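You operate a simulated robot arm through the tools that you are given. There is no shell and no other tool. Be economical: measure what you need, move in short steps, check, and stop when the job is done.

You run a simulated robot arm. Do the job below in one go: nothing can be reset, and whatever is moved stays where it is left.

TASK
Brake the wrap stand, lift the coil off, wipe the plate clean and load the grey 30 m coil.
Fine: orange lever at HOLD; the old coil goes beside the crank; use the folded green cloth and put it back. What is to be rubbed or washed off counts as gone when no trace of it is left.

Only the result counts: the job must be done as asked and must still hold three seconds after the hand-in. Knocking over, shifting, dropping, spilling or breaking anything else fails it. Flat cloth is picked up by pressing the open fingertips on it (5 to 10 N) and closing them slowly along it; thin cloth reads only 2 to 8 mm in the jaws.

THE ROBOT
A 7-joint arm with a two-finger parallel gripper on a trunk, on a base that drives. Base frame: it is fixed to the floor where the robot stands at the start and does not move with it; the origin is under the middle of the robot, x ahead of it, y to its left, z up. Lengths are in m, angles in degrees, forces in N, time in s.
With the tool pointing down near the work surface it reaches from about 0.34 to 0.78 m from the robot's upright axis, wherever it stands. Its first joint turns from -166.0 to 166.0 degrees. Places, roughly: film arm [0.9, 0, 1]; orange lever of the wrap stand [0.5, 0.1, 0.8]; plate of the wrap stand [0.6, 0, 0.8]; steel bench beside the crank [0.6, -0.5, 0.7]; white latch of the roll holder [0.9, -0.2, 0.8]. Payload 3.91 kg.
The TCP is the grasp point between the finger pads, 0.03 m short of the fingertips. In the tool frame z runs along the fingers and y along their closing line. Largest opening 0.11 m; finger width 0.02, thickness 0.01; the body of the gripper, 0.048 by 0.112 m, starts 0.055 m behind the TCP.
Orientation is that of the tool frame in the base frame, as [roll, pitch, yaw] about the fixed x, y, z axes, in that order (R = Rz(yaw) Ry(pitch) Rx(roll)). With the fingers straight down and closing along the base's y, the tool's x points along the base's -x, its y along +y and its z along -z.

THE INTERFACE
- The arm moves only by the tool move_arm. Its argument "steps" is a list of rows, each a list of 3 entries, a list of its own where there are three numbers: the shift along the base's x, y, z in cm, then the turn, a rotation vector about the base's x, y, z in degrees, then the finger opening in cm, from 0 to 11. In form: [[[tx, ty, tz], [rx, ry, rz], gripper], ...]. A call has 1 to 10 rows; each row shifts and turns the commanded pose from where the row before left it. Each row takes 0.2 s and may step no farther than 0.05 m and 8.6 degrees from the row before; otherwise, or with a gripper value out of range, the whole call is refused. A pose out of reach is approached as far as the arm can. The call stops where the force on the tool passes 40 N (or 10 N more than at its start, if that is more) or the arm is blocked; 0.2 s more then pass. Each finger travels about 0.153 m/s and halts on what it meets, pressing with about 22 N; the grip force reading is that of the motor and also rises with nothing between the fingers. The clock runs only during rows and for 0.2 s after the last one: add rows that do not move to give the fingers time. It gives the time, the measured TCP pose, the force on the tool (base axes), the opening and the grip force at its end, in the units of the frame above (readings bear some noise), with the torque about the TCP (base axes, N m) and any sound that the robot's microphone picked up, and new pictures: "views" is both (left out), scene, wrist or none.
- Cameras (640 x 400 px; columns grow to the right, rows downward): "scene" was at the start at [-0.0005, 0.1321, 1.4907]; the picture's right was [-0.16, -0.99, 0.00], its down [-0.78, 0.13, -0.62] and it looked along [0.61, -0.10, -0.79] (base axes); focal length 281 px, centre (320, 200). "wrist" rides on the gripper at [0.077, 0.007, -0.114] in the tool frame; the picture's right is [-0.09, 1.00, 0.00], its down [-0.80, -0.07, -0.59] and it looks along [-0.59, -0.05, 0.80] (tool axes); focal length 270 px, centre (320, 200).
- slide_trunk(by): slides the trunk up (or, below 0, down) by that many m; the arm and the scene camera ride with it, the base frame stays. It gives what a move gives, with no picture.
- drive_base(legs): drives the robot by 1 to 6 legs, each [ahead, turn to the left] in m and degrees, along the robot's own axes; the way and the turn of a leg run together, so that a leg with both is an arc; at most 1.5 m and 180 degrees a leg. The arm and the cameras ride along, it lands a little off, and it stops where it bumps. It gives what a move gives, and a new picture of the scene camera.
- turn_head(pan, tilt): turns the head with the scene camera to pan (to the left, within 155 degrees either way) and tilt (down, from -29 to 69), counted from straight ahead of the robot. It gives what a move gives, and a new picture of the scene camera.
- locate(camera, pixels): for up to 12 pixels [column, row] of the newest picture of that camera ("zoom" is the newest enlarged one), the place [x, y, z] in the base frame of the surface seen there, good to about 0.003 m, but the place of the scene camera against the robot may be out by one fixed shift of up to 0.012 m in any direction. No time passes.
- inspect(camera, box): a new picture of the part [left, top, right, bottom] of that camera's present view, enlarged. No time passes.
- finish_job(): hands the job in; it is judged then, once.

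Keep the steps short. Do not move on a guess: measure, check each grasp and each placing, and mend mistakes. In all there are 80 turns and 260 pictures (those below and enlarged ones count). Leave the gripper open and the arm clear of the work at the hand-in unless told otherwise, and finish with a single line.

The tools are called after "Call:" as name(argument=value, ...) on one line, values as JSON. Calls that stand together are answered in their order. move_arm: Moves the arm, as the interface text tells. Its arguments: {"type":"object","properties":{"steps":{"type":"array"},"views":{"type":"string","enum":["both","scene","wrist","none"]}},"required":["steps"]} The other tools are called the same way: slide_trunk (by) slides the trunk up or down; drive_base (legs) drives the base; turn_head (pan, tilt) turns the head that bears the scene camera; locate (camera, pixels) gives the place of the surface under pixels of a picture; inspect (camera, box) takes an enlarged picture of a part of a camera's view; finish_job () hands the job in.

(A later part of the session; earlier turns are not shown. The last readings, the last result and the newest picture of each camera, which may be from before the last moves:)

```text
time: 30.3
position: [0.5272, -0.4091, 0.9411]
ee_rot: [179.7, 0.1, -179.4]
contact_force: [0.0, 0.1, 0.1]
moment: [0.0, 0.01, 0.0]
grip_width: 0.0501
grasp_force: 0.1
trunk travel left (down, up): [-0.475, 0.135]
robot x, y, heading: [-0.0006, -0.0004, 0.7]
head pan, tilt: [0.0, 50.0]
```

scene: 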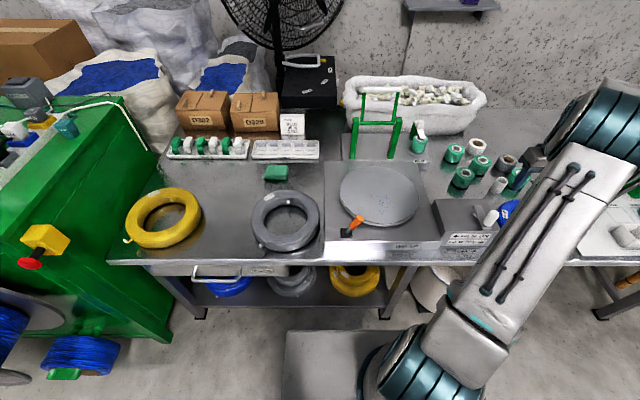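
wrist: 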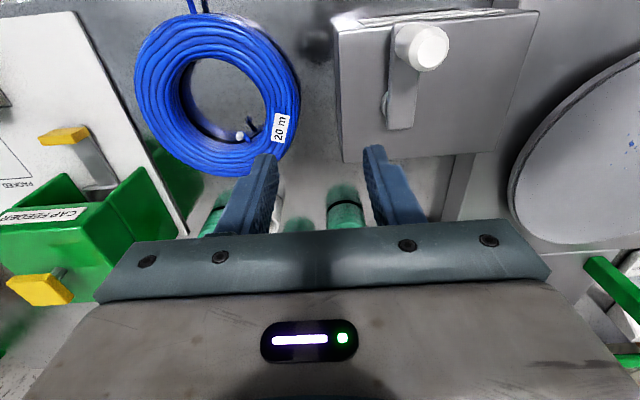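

The coil lies flat on the bench. Next I'll look at the plate from above.

Call:
move_arm(steps=[[[-0.8, 4.2, 1.8], [0, 0, 0], 5], [[-0.8, 4.2, 1.8], [0, 0, 0], 5], [[-0.8, 4.2, 1.8], [0, 0, 0], 5], [[-0.8, 4.2, 1.8], [0, 0, 0], 8], [[-0.8, 4.2, 1.8], [0, 0, 0], 11], [[-0.8, 4.2, 1.8], [0, 0, 0], 11], [[-0.8, 4.2, 1.8], [0, 0, 0], 11], [[-0.8, 4.2, 1.8], [0, 0, 0], 11], [[0, 4.2, 1.8], [0, 0, 0], 11], [[0, 0, 0], [0, 0, 0], 11]], views="wrist")

Call:
inspect(camera="wrist", box=[220, 60, 420, 220])

Call:
inspect(camera="scene", box=[320, 140, 440, 250])

```text
time: 32.5
position: [0.4589, -0.0329, 1.099]
ee_rot: [179.7, 0.0, -179.4]
contact_force: [-0.1, -0.3, 0.3]
moment: [0.0, 0.0, 0.01]
grip_width: 0.1098
grasp_force: 0.1
trunk travel left (down, up): [-0.475, 0.135]
robot x, y, heading: [-0.004, -0.0001, 0.4]
head pan, tilt: [0.0, 50.0]
```

wrist: 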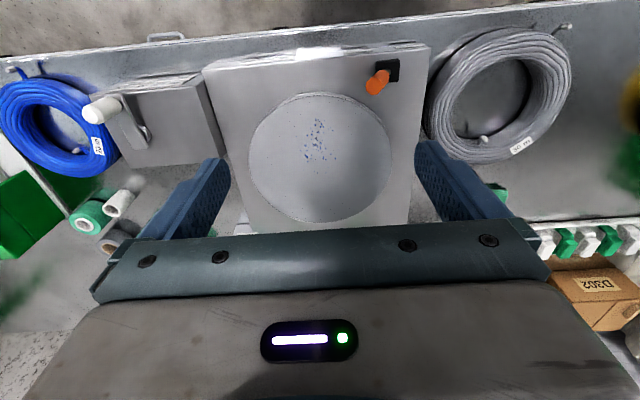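

```text
2.50 times, centred on (320, 140) of wrist
```

zoom: 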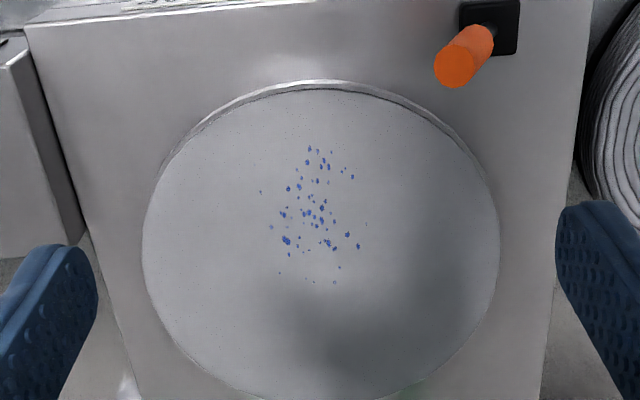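

```text
3.64 times, centred on (380, 195) of scene
```

zoom: 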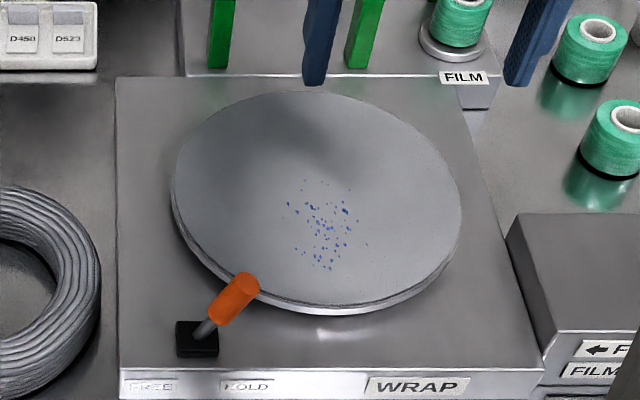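

Call:
locate(camera="wrist", pixels=[[315, 119], [325.6, 173], [296, 137], [338, 150], [303, 169], [333, 131], [320, 145], [319, 94], [320, 220], [249, 155], [391, 155]])

Call:
inspect(camera="scene", box=[250, 155, 310, 195])

```text
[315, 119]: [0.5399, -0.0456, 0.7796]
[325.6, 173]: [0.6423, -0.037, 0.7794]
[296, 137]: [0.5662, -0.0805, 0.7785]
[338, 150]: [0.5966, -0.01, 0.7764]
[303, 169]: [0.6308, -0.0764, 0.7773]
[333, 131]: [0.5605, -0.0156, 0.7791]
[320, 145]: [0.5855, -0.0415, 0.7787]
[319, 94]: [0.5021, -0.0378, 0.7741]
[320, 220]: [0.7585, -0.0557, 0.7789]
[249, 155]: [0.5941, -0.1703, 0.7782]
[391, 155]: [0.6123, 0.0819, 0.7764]
```

```text
10.00 times, centred on (280, 175) of scene
```

zoom: 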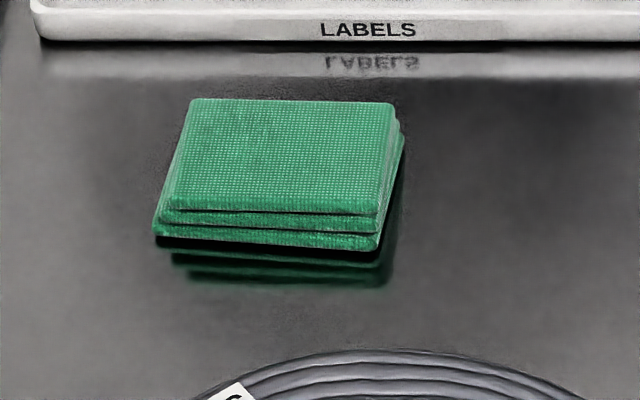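

Call:
locate(camera="zoom", pixels=[[195, 105], [388, 105], [370, 200], [175, 200], [280, 150], [265, 240], [265, 220], [400, 140], [265, 60], [280, 340]])

Call:
locate(camera="scene", pixels=[[380, 220], [380, 168], [340, 192], [419, 195], [300, 160], [395, 120], [365, 120], [361, 222]])

```text
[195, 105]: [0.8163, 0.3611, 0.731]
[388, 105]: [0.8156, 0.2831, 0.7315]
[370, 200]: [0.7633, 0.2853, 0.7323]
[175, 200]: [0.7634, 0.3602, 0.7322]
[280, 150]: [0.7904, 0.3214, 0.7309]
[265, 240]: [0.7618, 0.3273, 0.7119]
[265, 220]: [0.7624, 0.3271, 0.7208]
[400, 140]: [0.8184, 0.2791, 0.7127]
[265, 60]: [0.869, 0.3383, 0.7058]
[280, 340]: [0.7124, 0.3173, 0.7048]
```

```text
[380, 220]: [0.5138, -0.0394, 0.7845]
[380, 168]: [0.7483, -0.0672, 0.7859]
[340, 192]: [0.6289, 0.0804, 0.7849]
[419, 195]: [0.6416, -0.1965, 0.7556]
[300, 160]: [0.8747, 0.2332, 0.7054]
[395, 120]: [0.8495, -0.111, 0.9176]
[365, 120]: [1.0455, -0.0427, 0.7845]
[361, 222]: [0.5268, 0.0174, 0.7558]
```

The cloth is about 0.85 m from the robot's axis, beyond reach, so I need to drive closer. I'll check the room between the base and the bench.

Call:
locate(camera="scene", pixels=[[290, 335], [340, 334], [320, 380], [250, 262], [340, 258], [250, 312], [240, 290], [300, 310], [385, 312], [200, 318], [330, 262], [260, 345]])

```text
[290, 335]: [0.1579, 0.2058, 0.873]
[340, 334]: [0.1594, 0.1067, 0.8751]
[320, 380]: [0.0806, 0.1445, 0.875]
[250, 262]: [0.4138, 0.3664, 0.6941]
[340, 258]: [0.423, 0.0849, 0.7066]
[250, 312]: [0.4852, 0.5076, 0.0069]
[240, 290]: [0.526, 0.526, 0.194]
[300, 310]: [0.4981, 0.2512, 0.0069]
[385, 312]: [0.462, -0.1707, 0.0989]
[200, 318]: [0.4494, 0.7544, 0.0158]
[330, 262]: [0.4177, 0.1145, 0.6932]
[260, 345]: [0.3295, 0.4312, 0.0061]
```

Call:
turn_head(pan=30, tilt=69)

```text
time: 33.5
position: [0.4583, -0.0325, 1.1]
ee_rot: [179.7, 0.1, -179.6]
contact_force: [0.8, -0.4, 0.4]
moment: [-0.01, 0.0, 0.01]
grip_width: 0.11
grasp_force: 0.1
trunk travel left (down, up): [-0.475, 0.135]
robot x, y, heading: [-0.0026, 0.0035, 0.3]
head pan, tilt: [30.0, 68.8]
```

scene: 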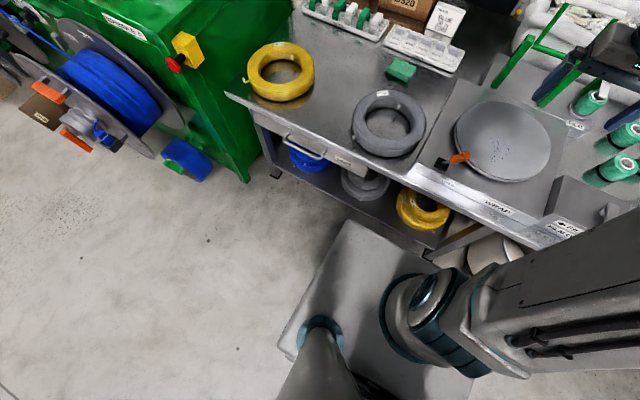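

Call:
locate(camera="scene", pixels=[[347, 222], [285, 345], [400, 245], [430, 262], [320, 240], [300, 300], [340, 160], [420, 175], [405, 240]])

```text
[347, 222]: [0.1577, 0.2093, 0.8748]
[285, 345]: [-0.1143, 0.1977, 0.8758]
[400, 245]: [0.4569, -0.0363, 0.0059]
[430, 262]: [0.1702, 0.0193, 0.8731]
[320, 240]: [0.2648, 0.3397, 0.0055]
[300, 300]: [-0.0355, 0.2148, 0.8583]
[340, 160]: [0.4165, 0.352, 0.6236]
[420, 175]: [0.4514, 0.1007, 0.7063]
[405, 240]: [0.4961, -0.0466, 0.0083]
```

The deck front is at x≈0.17 and the bench front at 0.41, so driving 0.12 m ahead is safe and leaves everything else in reach.

Call:
drive_base(legs=[[0.12, 0]])

Call:
turn_head(pan=15, tilt=55)

```text
time: 34.7
position: [0.58, -0.0302, 1.1001]
ee_rot: [179.7, 0.0, -179.3]
contact_force: [0.8, -0.2, 0.5]
moment: [-0.03, 0.03, 0.01]
grip_width: 0.1097
grasp_force: 0.0
trunk travel left (down, up): [-0.475, 0.135]
robot x, y, heading: [0.1219, 0.0031, 0.5]
head pan, tilt: [30.0, 68.8]
```

scene: 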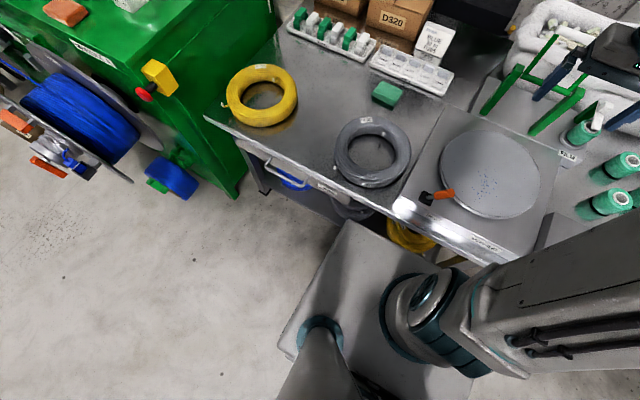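

```text
time: 35.5
position: [0.5796, -0.031, 1.1]
ee_rot: [179.6, 0.0, -179.4]
contact_force: [-0.1, -0.3, -0.9]
moment: [0.0, -0.03, 0.0]
grip_width: 0.1102
grasp_force: 0.1
trunk travel left (down, up): [-0.475, 0.135]
robot x, y, heading: [0.12, 0.0039, 0.5]
head pan, tilt: [15.0, 55.0]
```

scene: 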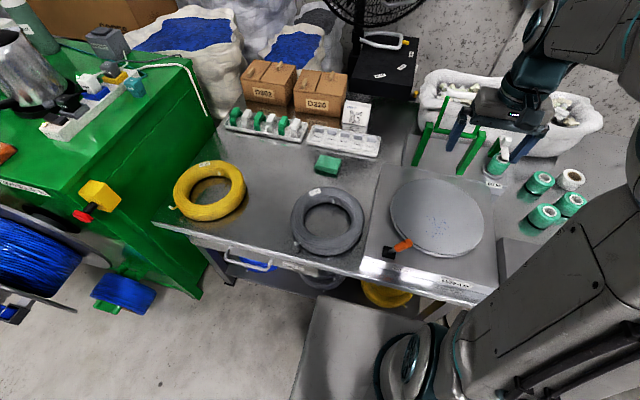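

I'll move to a viewpoint over the cloth.

Call:
move_arm(steps=[[[0, 4.4, 0], [0, 0, 0], 11], [[0.5, 4.4, 0], [0, 0, 0], 11], [[0.5, 4.4, -1], [0, 0, 0], 11], [[0.5, 4.4, -2], [0, 0, 0], 11], [[0.5, 4.4, -2], [0, 0, 0], 11], [[0.5, 4.4, -2], [0, 0, 0], 11], [[0.5, 4.4, -2], [0, 0, 0], 11], [[0.5, 4.2, -2], [0, 0, 0], 11], [[0, 0, 0], [0, 0, 0], 11]])

Call:
inspect(camera="wrist", box=[240, 80, 400, 220])

```text
time: 37.5
position: [0.6147, 0.3205, 0.9907]
ee_rot: [179.7, 0.1, -179.2]
contact_force: [-0.6, -0.1, -1.3]
moment: [-0.01, -0.03, 0.03]
grip_width: 0.1099
grasp_force: 0.0
trunk travel left (down, up): [-0.475, 0.135]
robot x, y, heading: [0.1216, -0.0, 0.6]
head pan, tilt: [15.0, 55.0]
```

scene: 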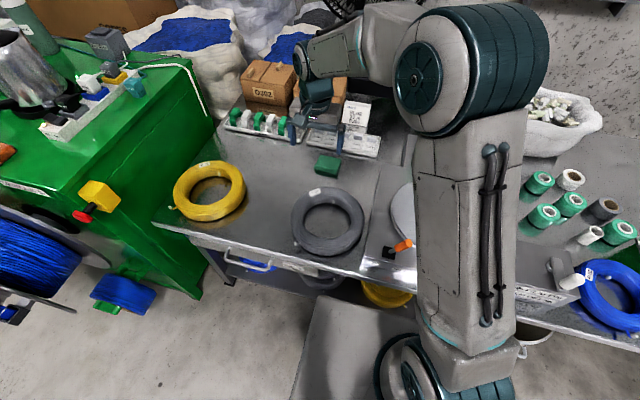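
wrist: 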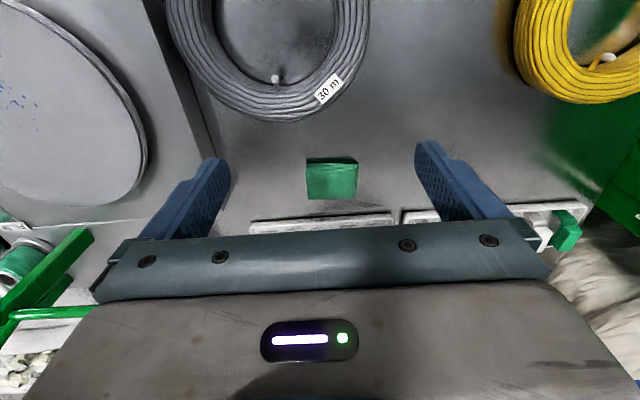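

```text
2.86 times, centred on (320, 150) of wrist
```

zoom: 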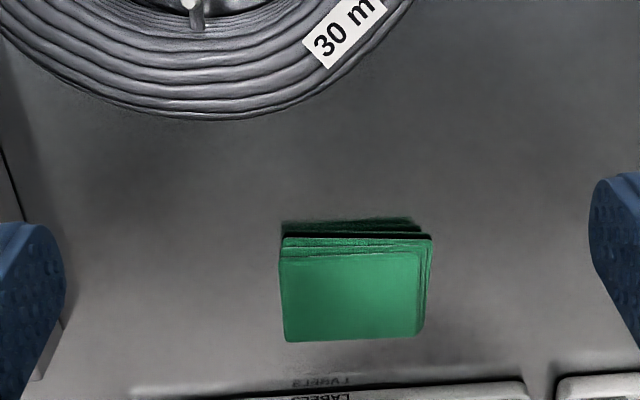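

Call:
locate(camera="zoom", pixels=[[285, 262], [418, 258], [288, 340], [414, 335], [350, 300], [352, 237], [425, 300], [350, 180], [352, 228], [440, 285]])

```text
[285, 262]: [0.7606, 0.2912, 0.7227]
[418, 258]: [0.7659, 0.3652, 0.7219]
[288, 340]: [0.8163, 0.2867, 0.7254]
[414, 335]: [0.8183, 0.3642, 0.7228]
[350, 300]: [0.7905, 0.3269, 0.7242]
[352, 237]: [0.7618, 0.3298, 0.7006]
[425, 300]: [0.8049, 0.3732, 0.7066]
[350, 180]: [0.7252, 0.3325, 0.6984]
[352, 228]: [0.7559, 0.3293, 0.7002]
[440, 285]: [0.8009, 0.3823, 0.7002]
```

The cloth's centre is about (0.79, 0.33), with top 0.724 and bench 0.70. I'll go over it and straddle it along y.

Call:
move_arm(steps=[[[3.5, 0.2, -2], [0, 0, 0], 11], [[3.5, 0.2, -2], [0, 0, 0], 11], [[3.5, 0.2, -2], [0, 0, 0], 11], [[3.5, 0.2, -2], [0, 0, 0], 11], [[3.5, 0.2, -2], [0, 0, 0], 11], [[0, 0, -4], [0, 0, 0], 11], [[0, 0, -4], [0, 0, 0], 11], [[0, 0, 0], [0, 0, 0], 11]])

```text
time: 39.3
position: [0.7893, 0.3284, 0.8112]
ee_rot: [179.7, -0.1, -179.3]
contact_force: [-0.4, -0.2, -0.8]
moment: [0.0, -0.03, 0.0]
grip_width: 0.1099
grasp_force: 0.1
trunk travel left (down, up): [-0.475, 0.135]
robot x, y, heading: [0.1166, 0.0027, 0.5]
head pan, tilt: [15.0, 55.0]
```

scene: 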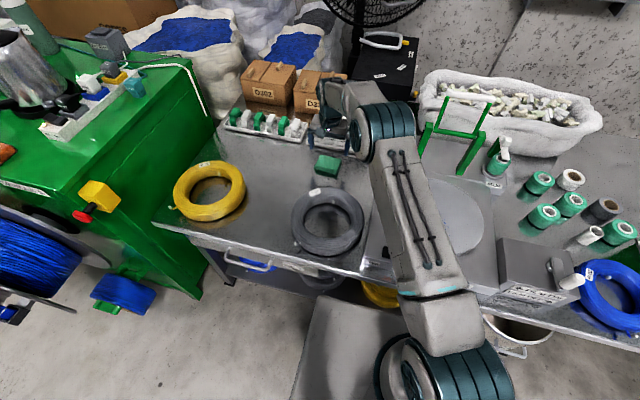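
wrist: 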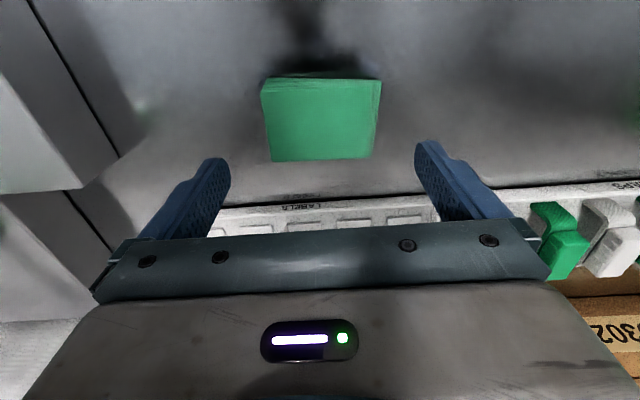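

Call:
move_arm(steps=[[[0, 0.2, -3], [0, 0, 0], 11], [[0, 0, -3], [0, 0, 0], 11], [[0, 0, -1.2], [0, 0, 0], 11], [[0, 0, 0], [0, 0, 0], 9], [[0, 0, 0], [0, 0, 0], 8], [[0, 0, 0], [0, 0, 0], 7], [[0, 0, 0], [0, 0, 0], 6], [[0, 0, 0], [0, 0, 0], 6]])

```text
time: 41.1
position: [0.7891, 0.3324, 0.7385]
ee_rot: [179.7, 0.0, -179.3]
contact_force: [1.1, 0.1, 0.5]
moment: [0.03, 0.03, 0.01]
grip_width: 0.0903
grasp_force: 22.2
trunk travel left (down, up): [-0.475, 0.135]
robot x, y, heading: [0.119, -0.0016, 0.7]
head pan, tilt: [15.0, 55.0]
```

scene: 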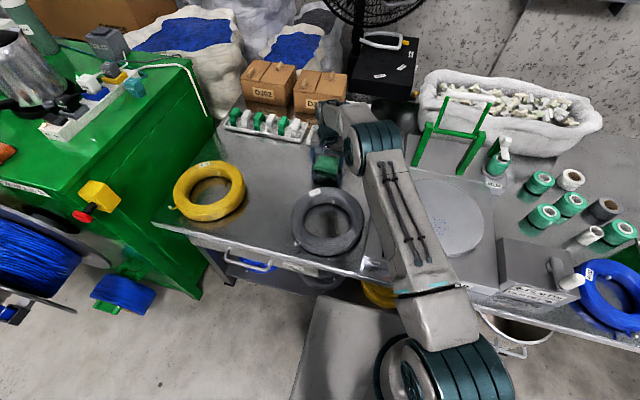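
wrist: 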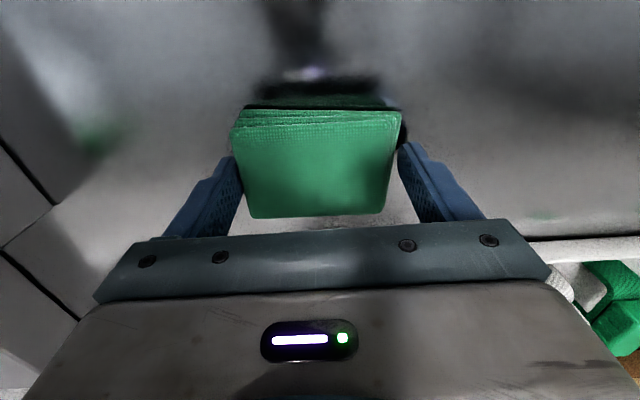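

Firm at 9.0 cm, so the cloth acts as a solid pad. Lifting it to check.

Call:
move_arm(steps=[[[0, 0, 1], [0, 0, 0], 6], [[0, 0, 2], [0, 0, 0], 6], [[0, 0, 4], [0, 0, 0], 6], [[-1, 0, 4], [0, 0, 0], 6], [[-3, -2, 2], [0, 0, 0], 6], [[0, 0, 0], [0, 0, 0], 6]])

```text
time: 42.5
position: [0.7506, 0.3141, 0.8697]
ee_rot: [179.7, 0.0, -179.2]
contact_force: [-0.2, -0.7, -0.8]
moment: [0.02, 0.02, -0.01]
grip_width: 0.0902
grasp_force: 21.9
trunk travel left (down, up): [-0.475, 0.135]
robot x, y, heading: [0.1216, 0.0039, 0.7]
head pan, tilt: [15.0, 55.0]
```

scene: 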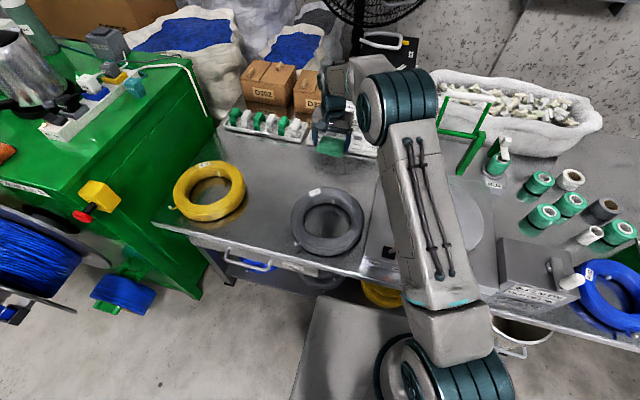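
wrist: 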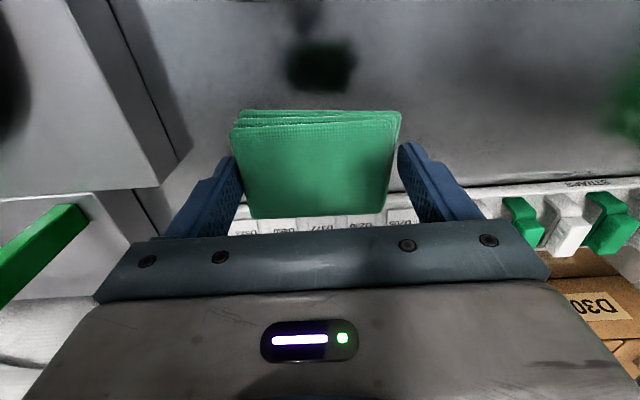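

The cloth is held; its underside is 3.85 cm below the TCP. I'll carry it over the plate.

Call:
move_arm(steps=[[[-4, -2, 0], [0, 0, 0], 6], [[-4, -2.5, 0], [0, 0, 0], 6], [[-3, -3.5, 0], [0, 0, 0], 6], [[-2, -4, 0], [0, 0, 0], 6], [[-1, -4.5, 0], [0, 0, 0], 6], [[-0.5, -4.5, 0], [0, 0, 0], 6], [[-0.5, -4.5, 0], [0, 0, 0], 6], [[0, -4.5, 0], [0, 0, 0], 6], [[0, -4.5, 0], [0, 0, 0], 6], [[0, -1.4, 0], [0, 0, 0], 6]], views="wrist")

```text
time: 44.7
position: [0.6, -0.0479, 0.8698]
ee_rot: [179.6, 0.1, -179.2]
contact_force: [0.9, 0.8, -0.1]
moment: [0.02, 0.03, 0.0]
grip_width: 0.0899
grasp_force: 22.1
trunk travel left (down, up): [-0.475, 0.135]
robot x, y, heading: [0.1221, -0.0008, 0.4]
head pan, tilt: [15.0, 55.0]
```

wrist: 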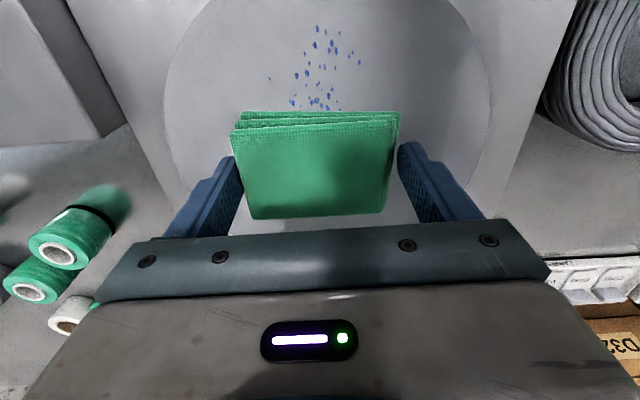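

Lowering slowly until the cloth touches the plate.

Call:
move_arm(steps=[[[0, 0, -3], [0, 0, 0], 6], [[0, 0, -2], [0, 0, 0], 6], [[0, 0, -0.3], [0, 0, 0], 6], [[0, 0, -0.3], [0, 0, 0], 6], [[0, 0, 0], [0, 0, 0], 6]], views="none")

```text
time: 45.9
position: [0.5996, -0.0492, 0.8146]
ee_rot: [179.6, 0.3, -179.4]
contact_force: [-3.3, -0.3, 27.9]
moment: [-0.1, 0.05, -0.3]
grip_width: 0.0899
grasp_force: 22.5
trunk travel left (down, up): [-0.475, 0.135]
robot x, y, heading: [0.1199, 0.0002, 0.7]
head pan, tilt: [15.0, 55.0]
```

28 N is too firm. I'll ease up a little and wipe along x.

Call:
move_arm(steps=[[[0, 0, 0.2], [0, 0, 0], 6], [[-1.5, 0, 0], [0, 0, 0], 6], [[-2, 0, 0], [0, 0, 0], 6], [[-2, 0, 0], [0, 0, 0], 6], [[-1, 0, 0], [0, 0, 0], 6], [[0, 0, 0], [0, 0, 0], 6]], views="wrist")

```text
time: 47.3
position: [0.5349, -0.0506, 0.8143]
ee_rot: [179.6, 0.2, -179.3]
contact_force: [14.3, 1.1, 23.2]
moment: [0.15, -0.37, -0.21]
grip_width: 0.0896
grasp_force: 21.9
trunk travel left (down, up): [-0.475, 0.135]
robot x, y, heading: [0.1206, 0.0007, 0.5]
head pan, tilt: [15.0, 55.0]
```

wrist: 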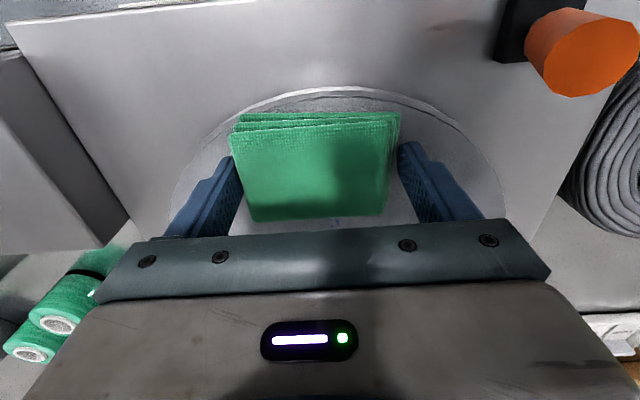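

Call:
move_arm(steps=[[[2, 0, 0.1], [0, 0, 0], 6], [[2.5, 0, 0], [0, 0, 0], 6], [[2.5, 0, 0], [0, 0, 0], 6], [[2.5, 0, 0], [0, 0, 0], 6], [[2.5, 0, 0], [0, 0, 0], 6], [[1.5, 0, 0], [0, 0, 0], 6], [[0, 2.0, 0], [0, 0, 0], 6], [[-2.5, 0, 0], [0, 0, 0], 6], [[-2.5, 0, 0], [0, 0, 0], 6], [[-2.5, 0, 0], [0, 0, 0], 6]], views="none")

Call:
move_arm(steps=[[[-2.5, 0, 0], [0, 0, 0], 6], [[-2.5, 0, 0], [0, 0, 0], 6], [[-1, 0, 0], [0, 0, 0], 6], [[0, -2, 0], [0, 0, 0], 6], [[0, -2, 0], [0, 0, 0], 6], [[2.5, 0, 0], [0, 0, 0], 6], [[2.5, 0, 0], [0, 0, 0], 6], [[2.5, 0, 0], [0, 0, 0], 6], [[2.5, 0, 0], [0, 0, 0], 6], [[2.5, 0, 0], [0, 0, 0], 6]], views="wrist")

```text
time: 49.5
position: [0.5923, -0.028, 0.8159]
ee_rot: [179.7, 0.1, -179.3]
contact_force: [0.2, 0.3, -0.1]
moment: [0.0, 0.02, 0.03]
grip_width: 0.0894
grasp_force: 21.7
trunk travel left (down, up): [-0.475, 0.135]
robot x, y, heading: [0.1211, -0.0003, 0.6]
head pan, tilt: [15.0, 55.0]
```

```text
time: 51.7
position: [0.66, -0.0677, 0.8145]
ee_rot: [179.6, 0.1, -179.3]
contact_force: [-6.3, -0.4, 12.4]
moment: [-0.03, 0.37, -0.03]
grip_width: 0.0894
grasp_force: 22.1
trunk travel left (down, up): [-0.475, 0.135]
robot x, y, heading: [0.1216, 0.004, 0.7]
head pan, tilt: [15.0, 55.0]
```

wrist: 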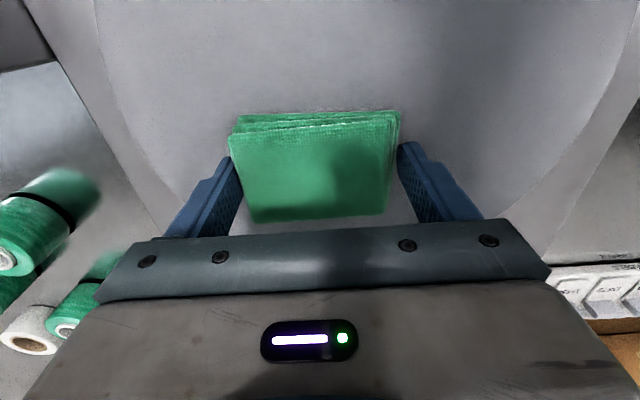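

The plate looks clean here. I'll lift and look closely for leftovers.

Call:
move_arm(steps=[[[0, 0, 3], [0, 0, 0], 6], [[-2, 0, 4.5], [0, 0, 0], 6], [[-3, 0.5, 3.9], [0, 0, 0], 6], [[-3, 0.5, 3.9], [0, 0, 0], 6], [[-3, 0.5, 3.9], [0, 0, 0], 6], [[-3, 0.5, 3.9], [0, 0, 0], 6], [[0, 0, 0], [0, 0, 0], 6]])

Call:
inspect(camera="wrist", box=[220, 40, 440, 180])

Call:
inspect(camera="scene", box=[370, 165, 500, 265])

```text
time: 53.3
position: [0.5173, -0.0458, 1.044]
ee_rot: [179.7, 0.0, -179.2]
contact_force: [-0.5, 1.2, 0.0]
moment: [-0.01, -0.02, 0.02]
grip_width: 0.0893
grasp_force: 21.6
trunk travel left (down, up): [-0.475, 0.135]
robot x, y, heading: [0.1187, 0.0013, 0.4]
head pan, tilt: [15.0, 55.0]
```

scene: 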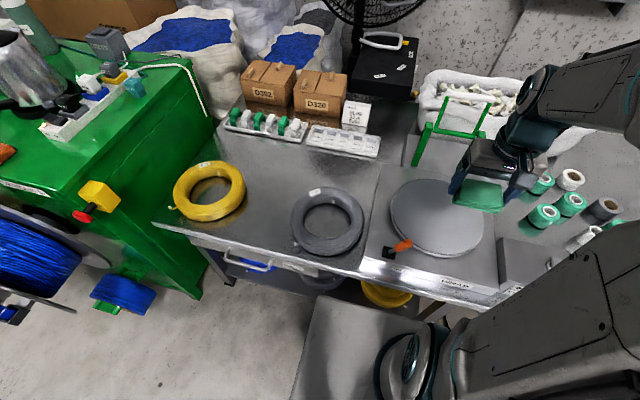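
wrist: 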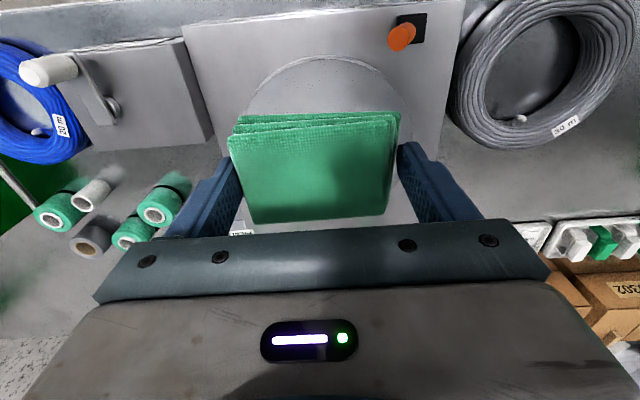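

```text
2.86 times, centred on (330, 110) of wrist
```

zoom: 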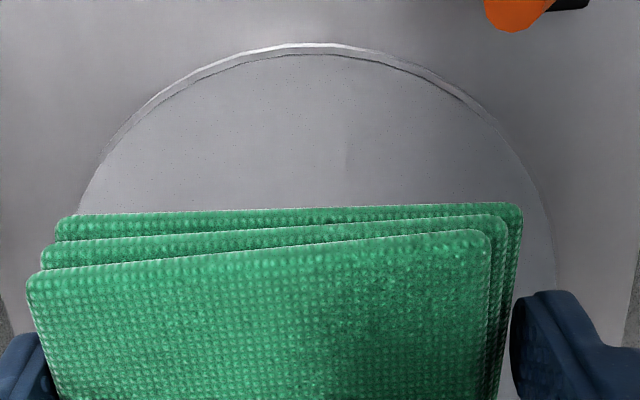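

```text
4.00 times, centred on (435, 215) of scene
```

zoom: 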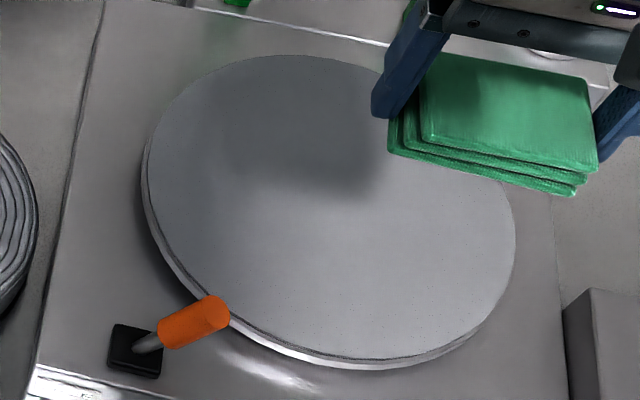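

Call:
inspect(camera="scene", box=[405, 190, 485, 250])

Call:
inspect(camera="wrist", box=[275, 55, 375, 118])

```text
6.67 times, centred on (445, 220) of scene
```

zoom: 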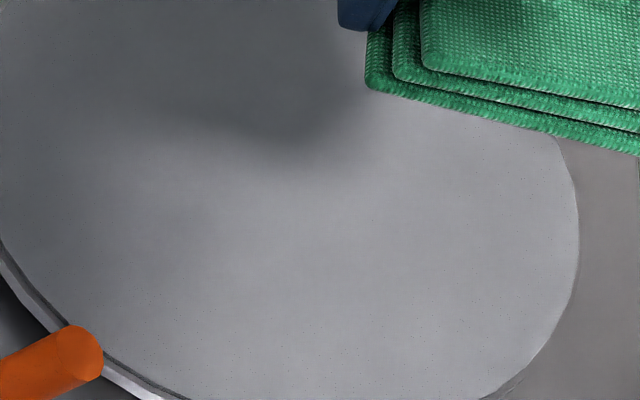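

```text
6.35 times, centred on (325, 86) of wrist
```

zoom: 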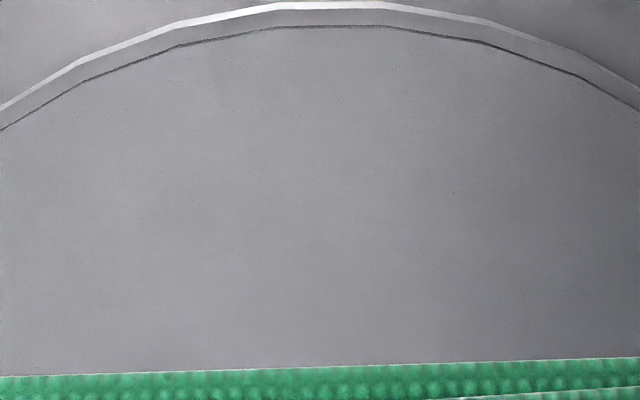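

No trace is left. I'll carry the cloth back to its place at TCP (0.789, 0.332).

Call:
move_arm(steps=[[[2.7, 3.78, -1.2], [0, 0, 0], 6], [[2.7, 3.78, -1.2], [0, 0, 0], 6], [[2.7, 3.78, -1.2], [0, 0, 0], 6], [[2.7, 3.78, -1.2], [0, 0, 0], 6], [[2.7, 3.78, -1.2], [0, 0, 0], 6], [[2.7, 3.78, -1.2], [0, 0, 0], 6], [[2.7, 3.78, -1.2], [0, 0, 0], 6], [[2.7, 3.78, -1.2], [0, 0, 0], 6], [[2.7, 3.78, -1.2], [0, 0, 0], 6], [[2.7, 3.78, -1.2], [0, 0, 0], 6]], views="wrist")

Call:
move_arm(steps=[[[0, 0, -4], [0, 0, 0], 6], [[0, 0, -4], [0, 0, 0], 6], [[0, 0, -4], [0, 0, 0], 6], [[0, 0, -3], [0, 0, 0], 6], [[0, 0, -1.6], [0, 0, 0], 6], [[0, 0, 0], [0, 0, 0], 6]], views="wrist")

```text
time: 55.5
position: [0.7852, 0.3318, 0.9218]
ee_rot: [179.7, 0.0, -179.3]
contact_force: [0.0, 1.0, -1.0]
moment: [-0.02, 0.0, 0.03]
grip_width: 0.089
grasp_force: 21.7
trunk travel left (down, up): [-0.475, 0.135]
robot x, y, heading: [0.1186, -0.002, 0.8]
head pan, tilt: [15.0, 55.0]
```

wrist: 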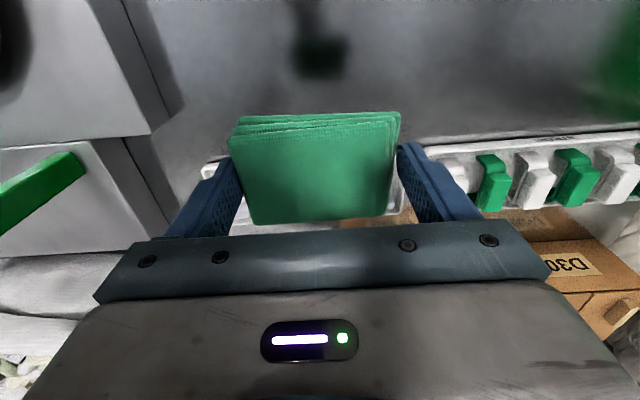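

```text
time: 56.9
position: [0.7909, 0.3281, 0.7576]
ee_rot: [179.7, 0.1, -179.3]
contact_force: [0.5, -0.1, -0.4]
moment: [-0.01, -0.03, 0.03]
grip_width: 0.089
grasp_force: 22.3
trunk travel left (down, up): [-0.475, 0.135]
robot x, y, heading: [0.1197, -0.0016, 0.5]
head pan, tilt: [15.0, 55.0]
```

wrist: 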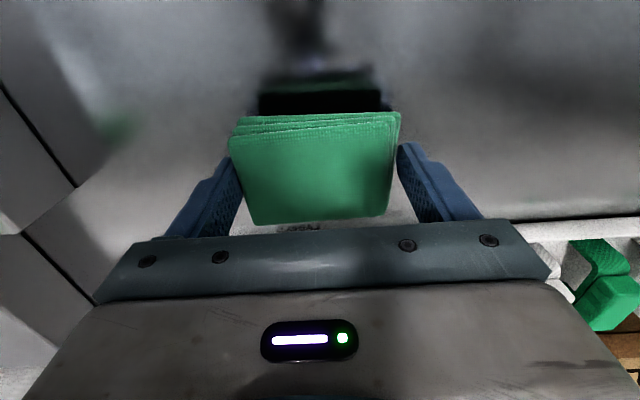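

Call:
move_arm(steps=[[[0, 0.2, -1.3], [0, 0, 0], 6], [[0, 0, -0.4], [0, 0, 0], 6], [[0, 0, -0.2], [0, 0, 0], 6], [[0, 0, 0], [0, 0, 0], 6]], views="none")

```text
time: 57.9
position: [0.7887, 0.3313, 0.7399]
ee_rot: [179.7, 0.0, -179.3]
contact_force: [-0.4, -0.5, -1.2]
moment: [0.01, 0.0, -0.02]
grip_width: 0.0892
grasp_force: 21.7
trunk travel left (down, up): [-0.475, 0.135]
robot x, y, heading: [0.1197, 0.003, 0.8]
head pan, tilt: [15.0, 55.0]
```

Call:
move_arm(steps=[[[0, 0, -0.2], [0, 0, 0], 6], [[0, 0, -0.2], [0, 0, 0], 6], [[0, 0, 0], [0, 0, 0], 6]], views="none")

```text
time: 58.7
position: [0.7903, 0.333, 0.7368]
ee_rot: [179.7, 0.1, -179.3]
contact_force: [0.1, -0.4, 0.0]
moment: [0.01, 0.02, -0.04]
grip_width: 0.0891
grasp_force: 21.8
trunk travel left (down, up): [-0.475, 0.135]
robot x, y, heading: [0.1209, 0.0011, 0.6]
head pan, tilt: [15.0, 55.0]
```

Call:
move_arm(steps=[[[0, 0, -0.15], [0, 0, 0], 6], [[0, 0, -0.15], [0, 0, 0], 6], [[0, 0, 0], [0, 0, 0], 6]], views="none")

```text
time: 59.5
position: [0.7885, 0.332, 0.7341]
ee_rot: [179.7, 0.1, -179.3]
contact_force: [0.7, 0.1, 9.9]
moment: [-0.51, 0.07, 0.03]
grip_width: 0.0889
grasp_force: 22.0
trunk travel left (down, up): [-0.475, 0.135]
robot x, y, heading: [0.1208, 0.0046, 0.7]
head pan, tilt: [15.0, 55.0]
```

Contact at 10 N. I'll open and rise.

Call:
move_arm(steps=[[[0, 0, 0.1], [0, 0, 0], 9.5], [[0, 0, 0], [0, 0, 0], 11], [[0, 0, 0], [0, 0, 0], 11], [[0, 0, 3], [0, 0, 0], 11], [[0, 0, 4.5], [0, 0, 0], 11], [[-1.5, 0, 4.5], [0, 0, 0], 11], [[-4, 0, 3], [0, 0, 0], 11], [[-4.5, 0, 2], [0, 0, 0], 11], [[-4.5, 0, 2], [0, 0, 0], 11], [[-4, 0, 3], [0, 0, 0], 11]])

Call:
inspect(camera="wrist", box=[220, 0, 420, 220])

```text
time: 61.7
position: [0.604, 0.3343, 0.9569]
ee_rot: [179.6, 0.1, -179.2]
contact_force: [0.2, 0.1, -0.2]
moment: [0.01, 0.0, 0.01]
grip_width: 0.11
grasp_force: 0.1
trunk travel left (down, up): [-0.475, 0.135]
robot x, y, heading: [0.1226, -0.0021, 0.6]
head pan, tilt: [15.0, 55.0]
```

scene: 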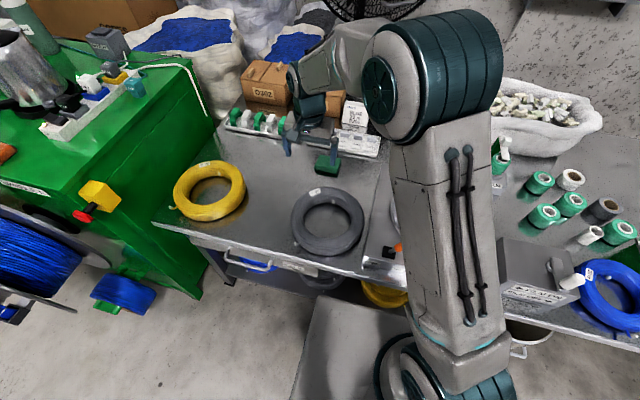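
wrist: 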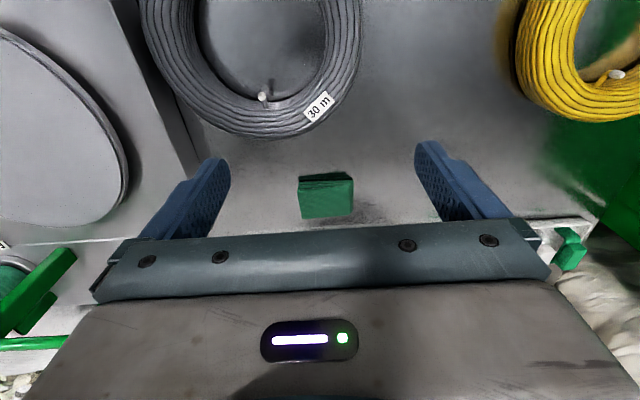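

```text
1.82 times, centred on (320, 110) of wrist
```

zoom: 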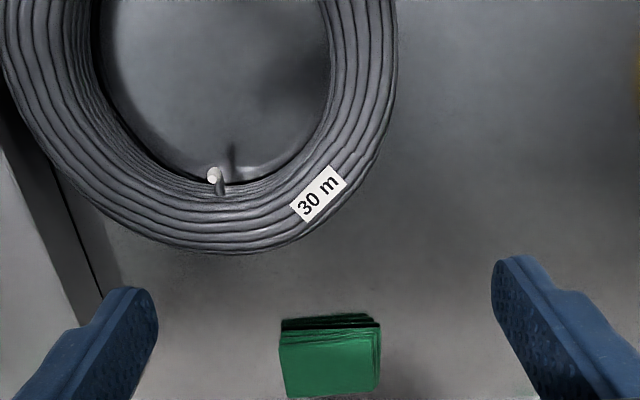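

The cloth is back in place. Now a view of the grey coil.

Call:
move_arm(steps=[[[-3, -1, 3], [0, 0, 0], 11], [[-3, -1, 3], [0, 0, 0], 11], [[-3, -1, 3], [0, 0, 0], 11], [[-3, -1, 3], [0, 0, 0], 11], [[-2, -1, 1], [0, 0, 0], 11], [[0, 0, 0], [0, 0, 0], 11]], views="wrist")

Call:
inspect(camera="wrist", box=[200, 20, 440, 220])

```text
time: 63.1
position: [0.4621, 0.2819, 1.0852]
ee_rot: [179.7, 0.0, -179.3]
contact_force: [-0.2, 0.2, 0.1]
moment: [-0.02, 0.0, -0.01]
grip_width: 0.1099
grasp_force: 0.0
trunk travel left (down, up): [-0.475, 0.135]
robot x, y, heading: [0.1219, 0.0021, 0.4]
head pan, tilt: [15.0, 55.0]
```

wrist: 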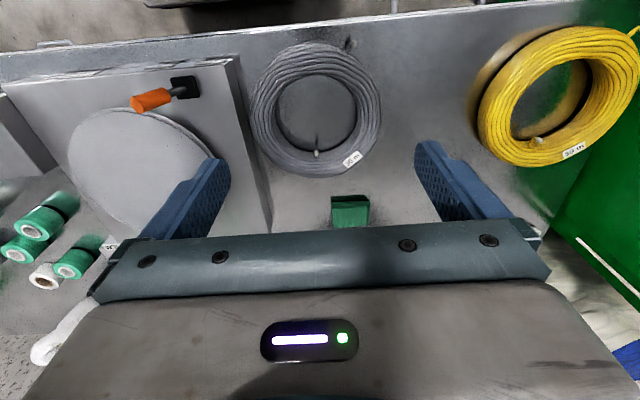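

```text
2.00 times, centred on (320, 120) of wrist
```

zoom: 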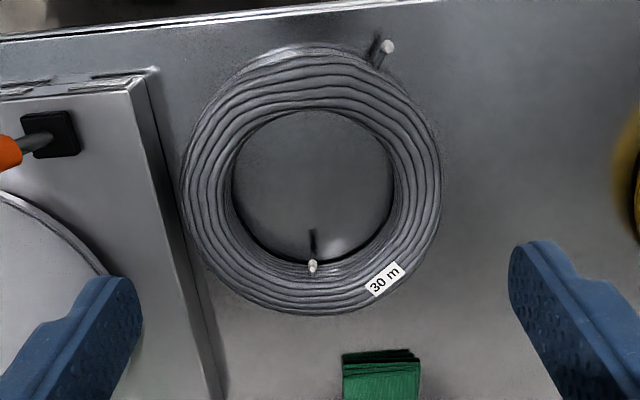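

Call:
locate(camera="zoom", pixels=[[184, 190], [440, 180], [312, 55], [312, 312], [234, 185], [394, 185], [312, 112], [318, 245], [208, 185], [418, 185], [312, 80], [318, 290]])

```text
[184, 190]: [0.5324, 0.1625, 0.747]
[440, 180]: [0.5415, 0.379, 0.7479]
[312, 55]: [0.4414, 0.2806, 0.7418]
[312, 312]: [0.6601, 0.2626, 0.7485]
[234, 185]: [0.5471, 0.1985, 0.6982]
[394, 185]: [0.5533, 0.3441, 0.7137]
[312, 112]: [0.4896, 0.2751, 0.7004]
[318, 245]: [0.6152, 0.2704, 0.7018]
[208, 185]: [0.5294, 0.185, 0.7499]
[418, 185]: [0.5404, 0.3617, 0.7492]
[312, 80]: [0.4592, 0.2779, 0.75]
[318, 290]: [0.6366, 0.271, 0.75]
```

The grey coil's centre is about (0.550, 0.271), outer radius 0.108, top 0.75. Its hole is about 0.12 wide, so the same inside grip fits. I'll go above it, then down into the hole.

Call:
move_arm(steps=[[[2.2, -0.3, -4], [0, 0, 0], 7], [[2.2, -0.3, -4], [0, 0, 0], 7], [[2.2, -0.3, -4], [0, 0, 0], 7], [[2.2, -0.2, -4], [0, 0, 0], 7], [[0, 0, -4], [0, 0, 0], 7], [[0, 0, -3], [0, 0, 0], 7], [[0, 0, -3], [0, 0, 0], 7], [[0, 0, 0], [0, 0, 0], 7]], views="wrist")

```text
time: 64.9
position: [0.5527, 0.2704, 0.8238]
ee_rot: [179.7, 0.0, -179.3]
contact_force: [0.3, -0.1, 0.7]
moment: [0.01, -0.03, -0.01]
grip_width: 0.0699
grasp_force: 0.1
trunk travel left (down, up): [-0.475, 0.135]
robot x, y, heading: [0.1214, -0.0023, 0.8]
head pan, tilt: [15.0, 55.0]
```

wrist: 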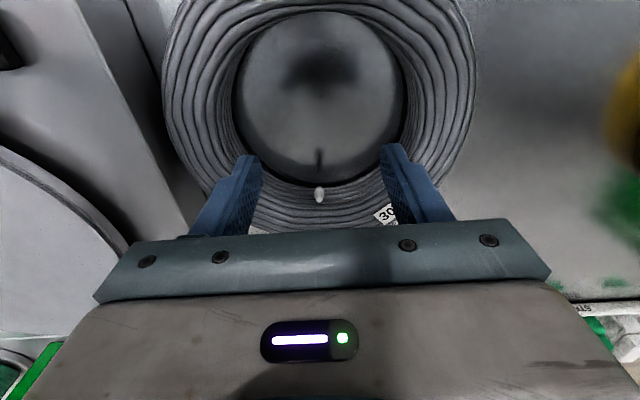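

Call:
move_arm(steps=[[[0, 0, -4], [0, 0, 0], 7], [[0, 0, -3.5], [0, 0, 0], 7], [[0, 0, -1.5], [0, 0, 0], 7], [[0, 0, 0], [0, 0, 0], 9], [[0, 0, 0], [0, 0, 0], 10], [[0, 0, 0], [0, 0, 0], 11], [[0, 0, 0], [0, 0, 0], 11]], views="wrist")

```text
time: 66.5
position: [0.5522, 0.2722, 0.734]
ee_rot: [179.8, 0.0, -179.3]
contact_force: [0.3, -1.2, -0.1]
moment: [0.04, -0.01, 0.0]
grip_width: 0.1103
grasp_force: 0.0
trunk travel left (down, up): [-0.475, 0.135]
robot x, y, heading: [0.1177, 0.0046, 0.6]
head pan, tilt: [15.0, 55.0]
```

wrist: 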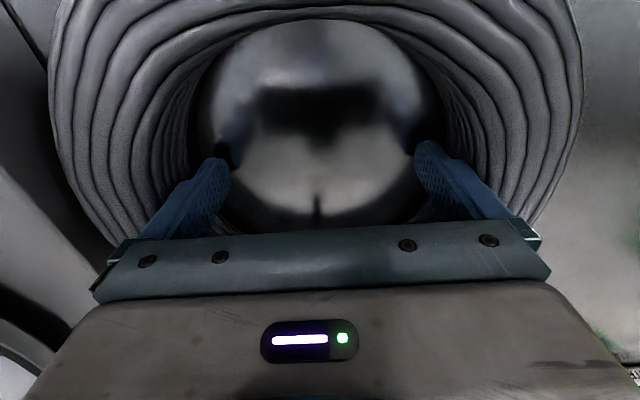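

The fingers opened fully (11.0 cm) without touching, so this hole is wider than 13 cm. I'll probe sideways with the open fingers to measure it.

Call:
move_arm(steps=[[[0, 0.3, 0], [0, 0, 0], 11], [[0, 0, 0], [0, 0, 0], 11]], views="none")

Call:
inspect(camera="wrist", box=[140, 100, 300, 230])

Call:
inspect(camera="wrist", box=[370, 100, 530, 230])

```text
time: 67.1
position: [0.5521, 0.275, 0.7346]
ee_rot: [179.7, 0.0, -179.3]
contact_force: [-0.4, -3.5, 0.2]
moment: [0.04, 0.01, 0.01]
grip_width: 0.109
grasp_force: 0.1
trunk travel left (down, up): [-0.475, 0.135]
robot x, y, heading: [0.1198, 0.0029, 0.4]
head pan, tilt: [15.0, 55.0]
```

```text
3.08 times, centred on (220, 165) of wrist
```

zoom: 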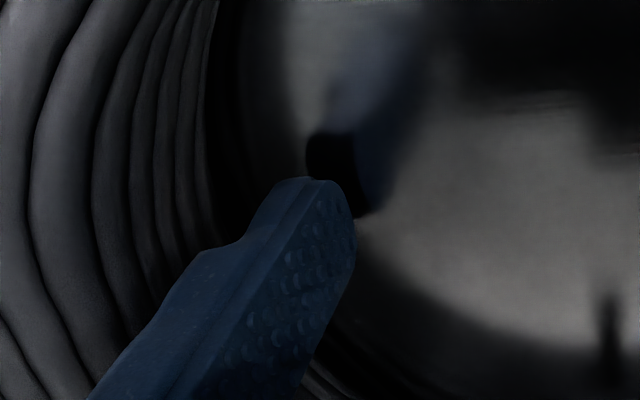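

```text
3.08 times, centred on (450, 165) of wrist
```

zoom: 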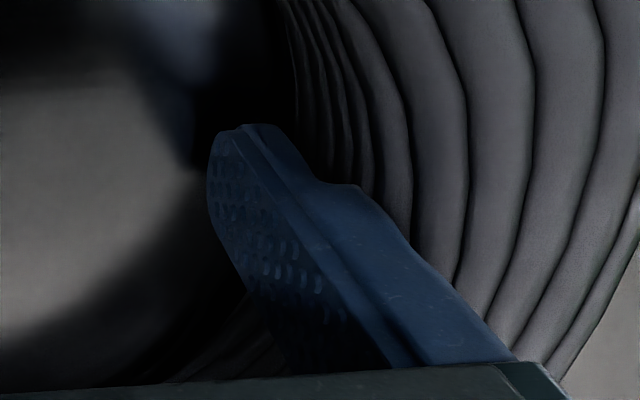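

The +y wall was touched at once with almost no grip force, so an inside spread cannot hold this coil. A flat one-sided lift would slip as before. Instead I'll grip the ring's far side, tilt it up about its near edge so it hangs safely from the jaw, and lay it down the same way on the plate. First I'll come out of the hole and drive back to gain room for a forward-pointing hand.

Call:
move_arm(steps=[[[0, -0.3, 0], [0, 0, 0], 9], [[0, 0, 0], [0, 0, 0], 8], [[0, 0, 3], [0, 0, 0], 8], [[0, 0, 4], [0, 0, 0], 8], [[0, 0, 5], [0, 0, 0], 8], [[0, 0, 5], [0, 0, 0], 8], [[0, 0, 5], [0, 0, 0], 8]], views="none")

Call:
drive_base(legs=[[-0.12, 0]])

Call:
move_arm(steps=[[[0, 0, 0], [0, 0, -7.5], 8], [[0, 0, 0], [0, 0, -7.5], 8], [[0, 0, 0], [0, 0, -7.5], 8], [[0, 0, 0], [0, 0, -7.5], 8], [[0, 0, 0], [0, 0, -7.5], 8], [[0, 0, 0], [0, 0, -7.5], 8], [[0, 0, 0], [0, 0, -7.5], 8], [[0, 0, 0], [0, 0, -7.5], 8], [[0, 0, 0], [0, 0, 0], 8]])

```text
time: 68.7
position: [0.553, 0.2723, 0.958]
ee_rot: [179.7, 0.0, -179.3]
contact_force: [0.2, -0.6, 0.1]
moment: [-0.01, 0.0, -0.04]
grip_width: 0.0801
grasp_force: 0.0
trunk travel left (down, up): [-0.475, 0.135]
robot x, y, heading: [0.1182, 0.0028, 0.6]
head pan, tilt: [15.0, 55.0]
```

```text
time: 69.9
position: [0.4312, 0.2714, 0.9585]
ee_rot: [179.6, 0.1, -179.4]
contact_force: [0.3, 0.0, 0.8]
moment: [0.0, -0.01, -0.03]
grip_width: 0.0799
grasp_force: 0.0
trunk travel left (down, up): [-0.475, 0.135]
robot x, y, heading: [-0.0041, -0.0012, 0.8]
head pan, tilt: [15.0, 55.0]
```

scene: 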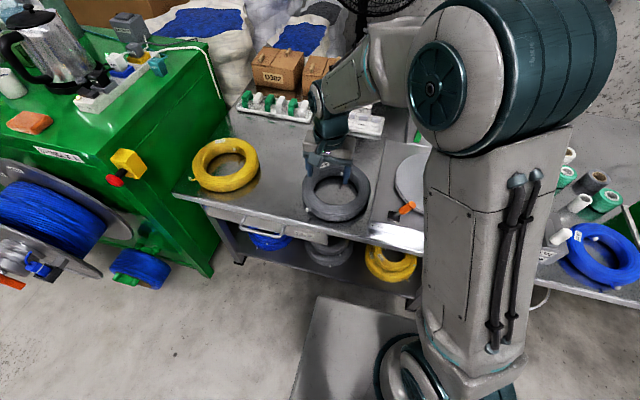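

```text
time: 71.9
position: [0.4311, 0.272, 0.9584]
ee_rot: [179.7, -0.1, 120.7]
contact_force: [0.5, -0.2, 0.4]
moment: [0.0, -0.03, 0.0]
grip_width: 0.08
grasp_force: 0.1
trunk travel left (down, up): [-0.475, 0.135]
robot x, y, heading: [-0.0028, 0.0008, 0.5]
head pan, tilt: [15.0, 55.0]
```

scene: 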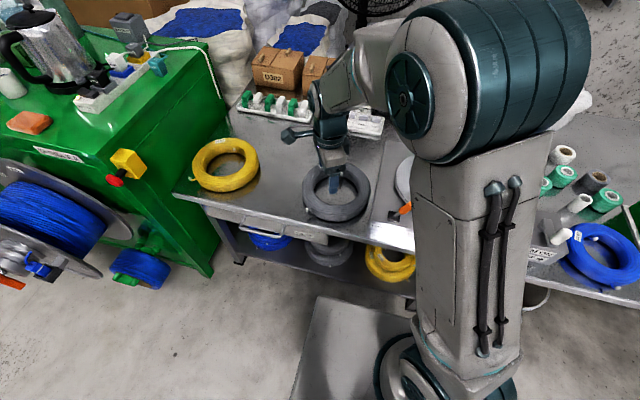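
wrist: 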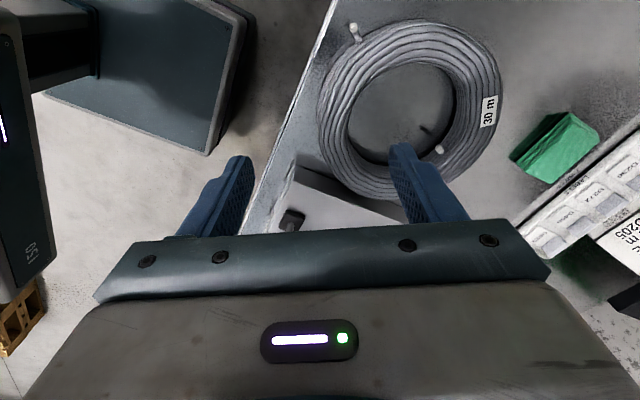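

The hand is turned so it closes along the 30° direction. I'll re-measure the ring from here.

Call:
locate(camera="wrist", pixels=[[320, 110], [499, 95], [348, 115], [453, 100], [333, 110], [476, 100], [440, 150], [405, 22], [415, 195], [405, 40], [410, 180]])

```text
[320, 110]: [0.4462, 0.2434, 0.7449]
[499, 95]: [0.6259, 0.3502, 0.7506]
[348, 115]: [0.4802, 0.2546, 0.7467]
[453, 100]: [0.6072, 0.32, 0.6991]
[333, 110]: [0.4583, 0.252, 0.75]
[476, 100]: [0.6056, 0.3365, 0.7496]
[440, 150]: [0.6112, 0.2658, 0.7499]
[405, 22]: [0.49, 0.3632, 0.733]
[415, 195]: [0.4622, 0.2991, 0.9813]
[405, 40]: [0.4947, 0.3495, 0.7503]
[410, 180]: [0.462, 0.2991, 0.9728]
```

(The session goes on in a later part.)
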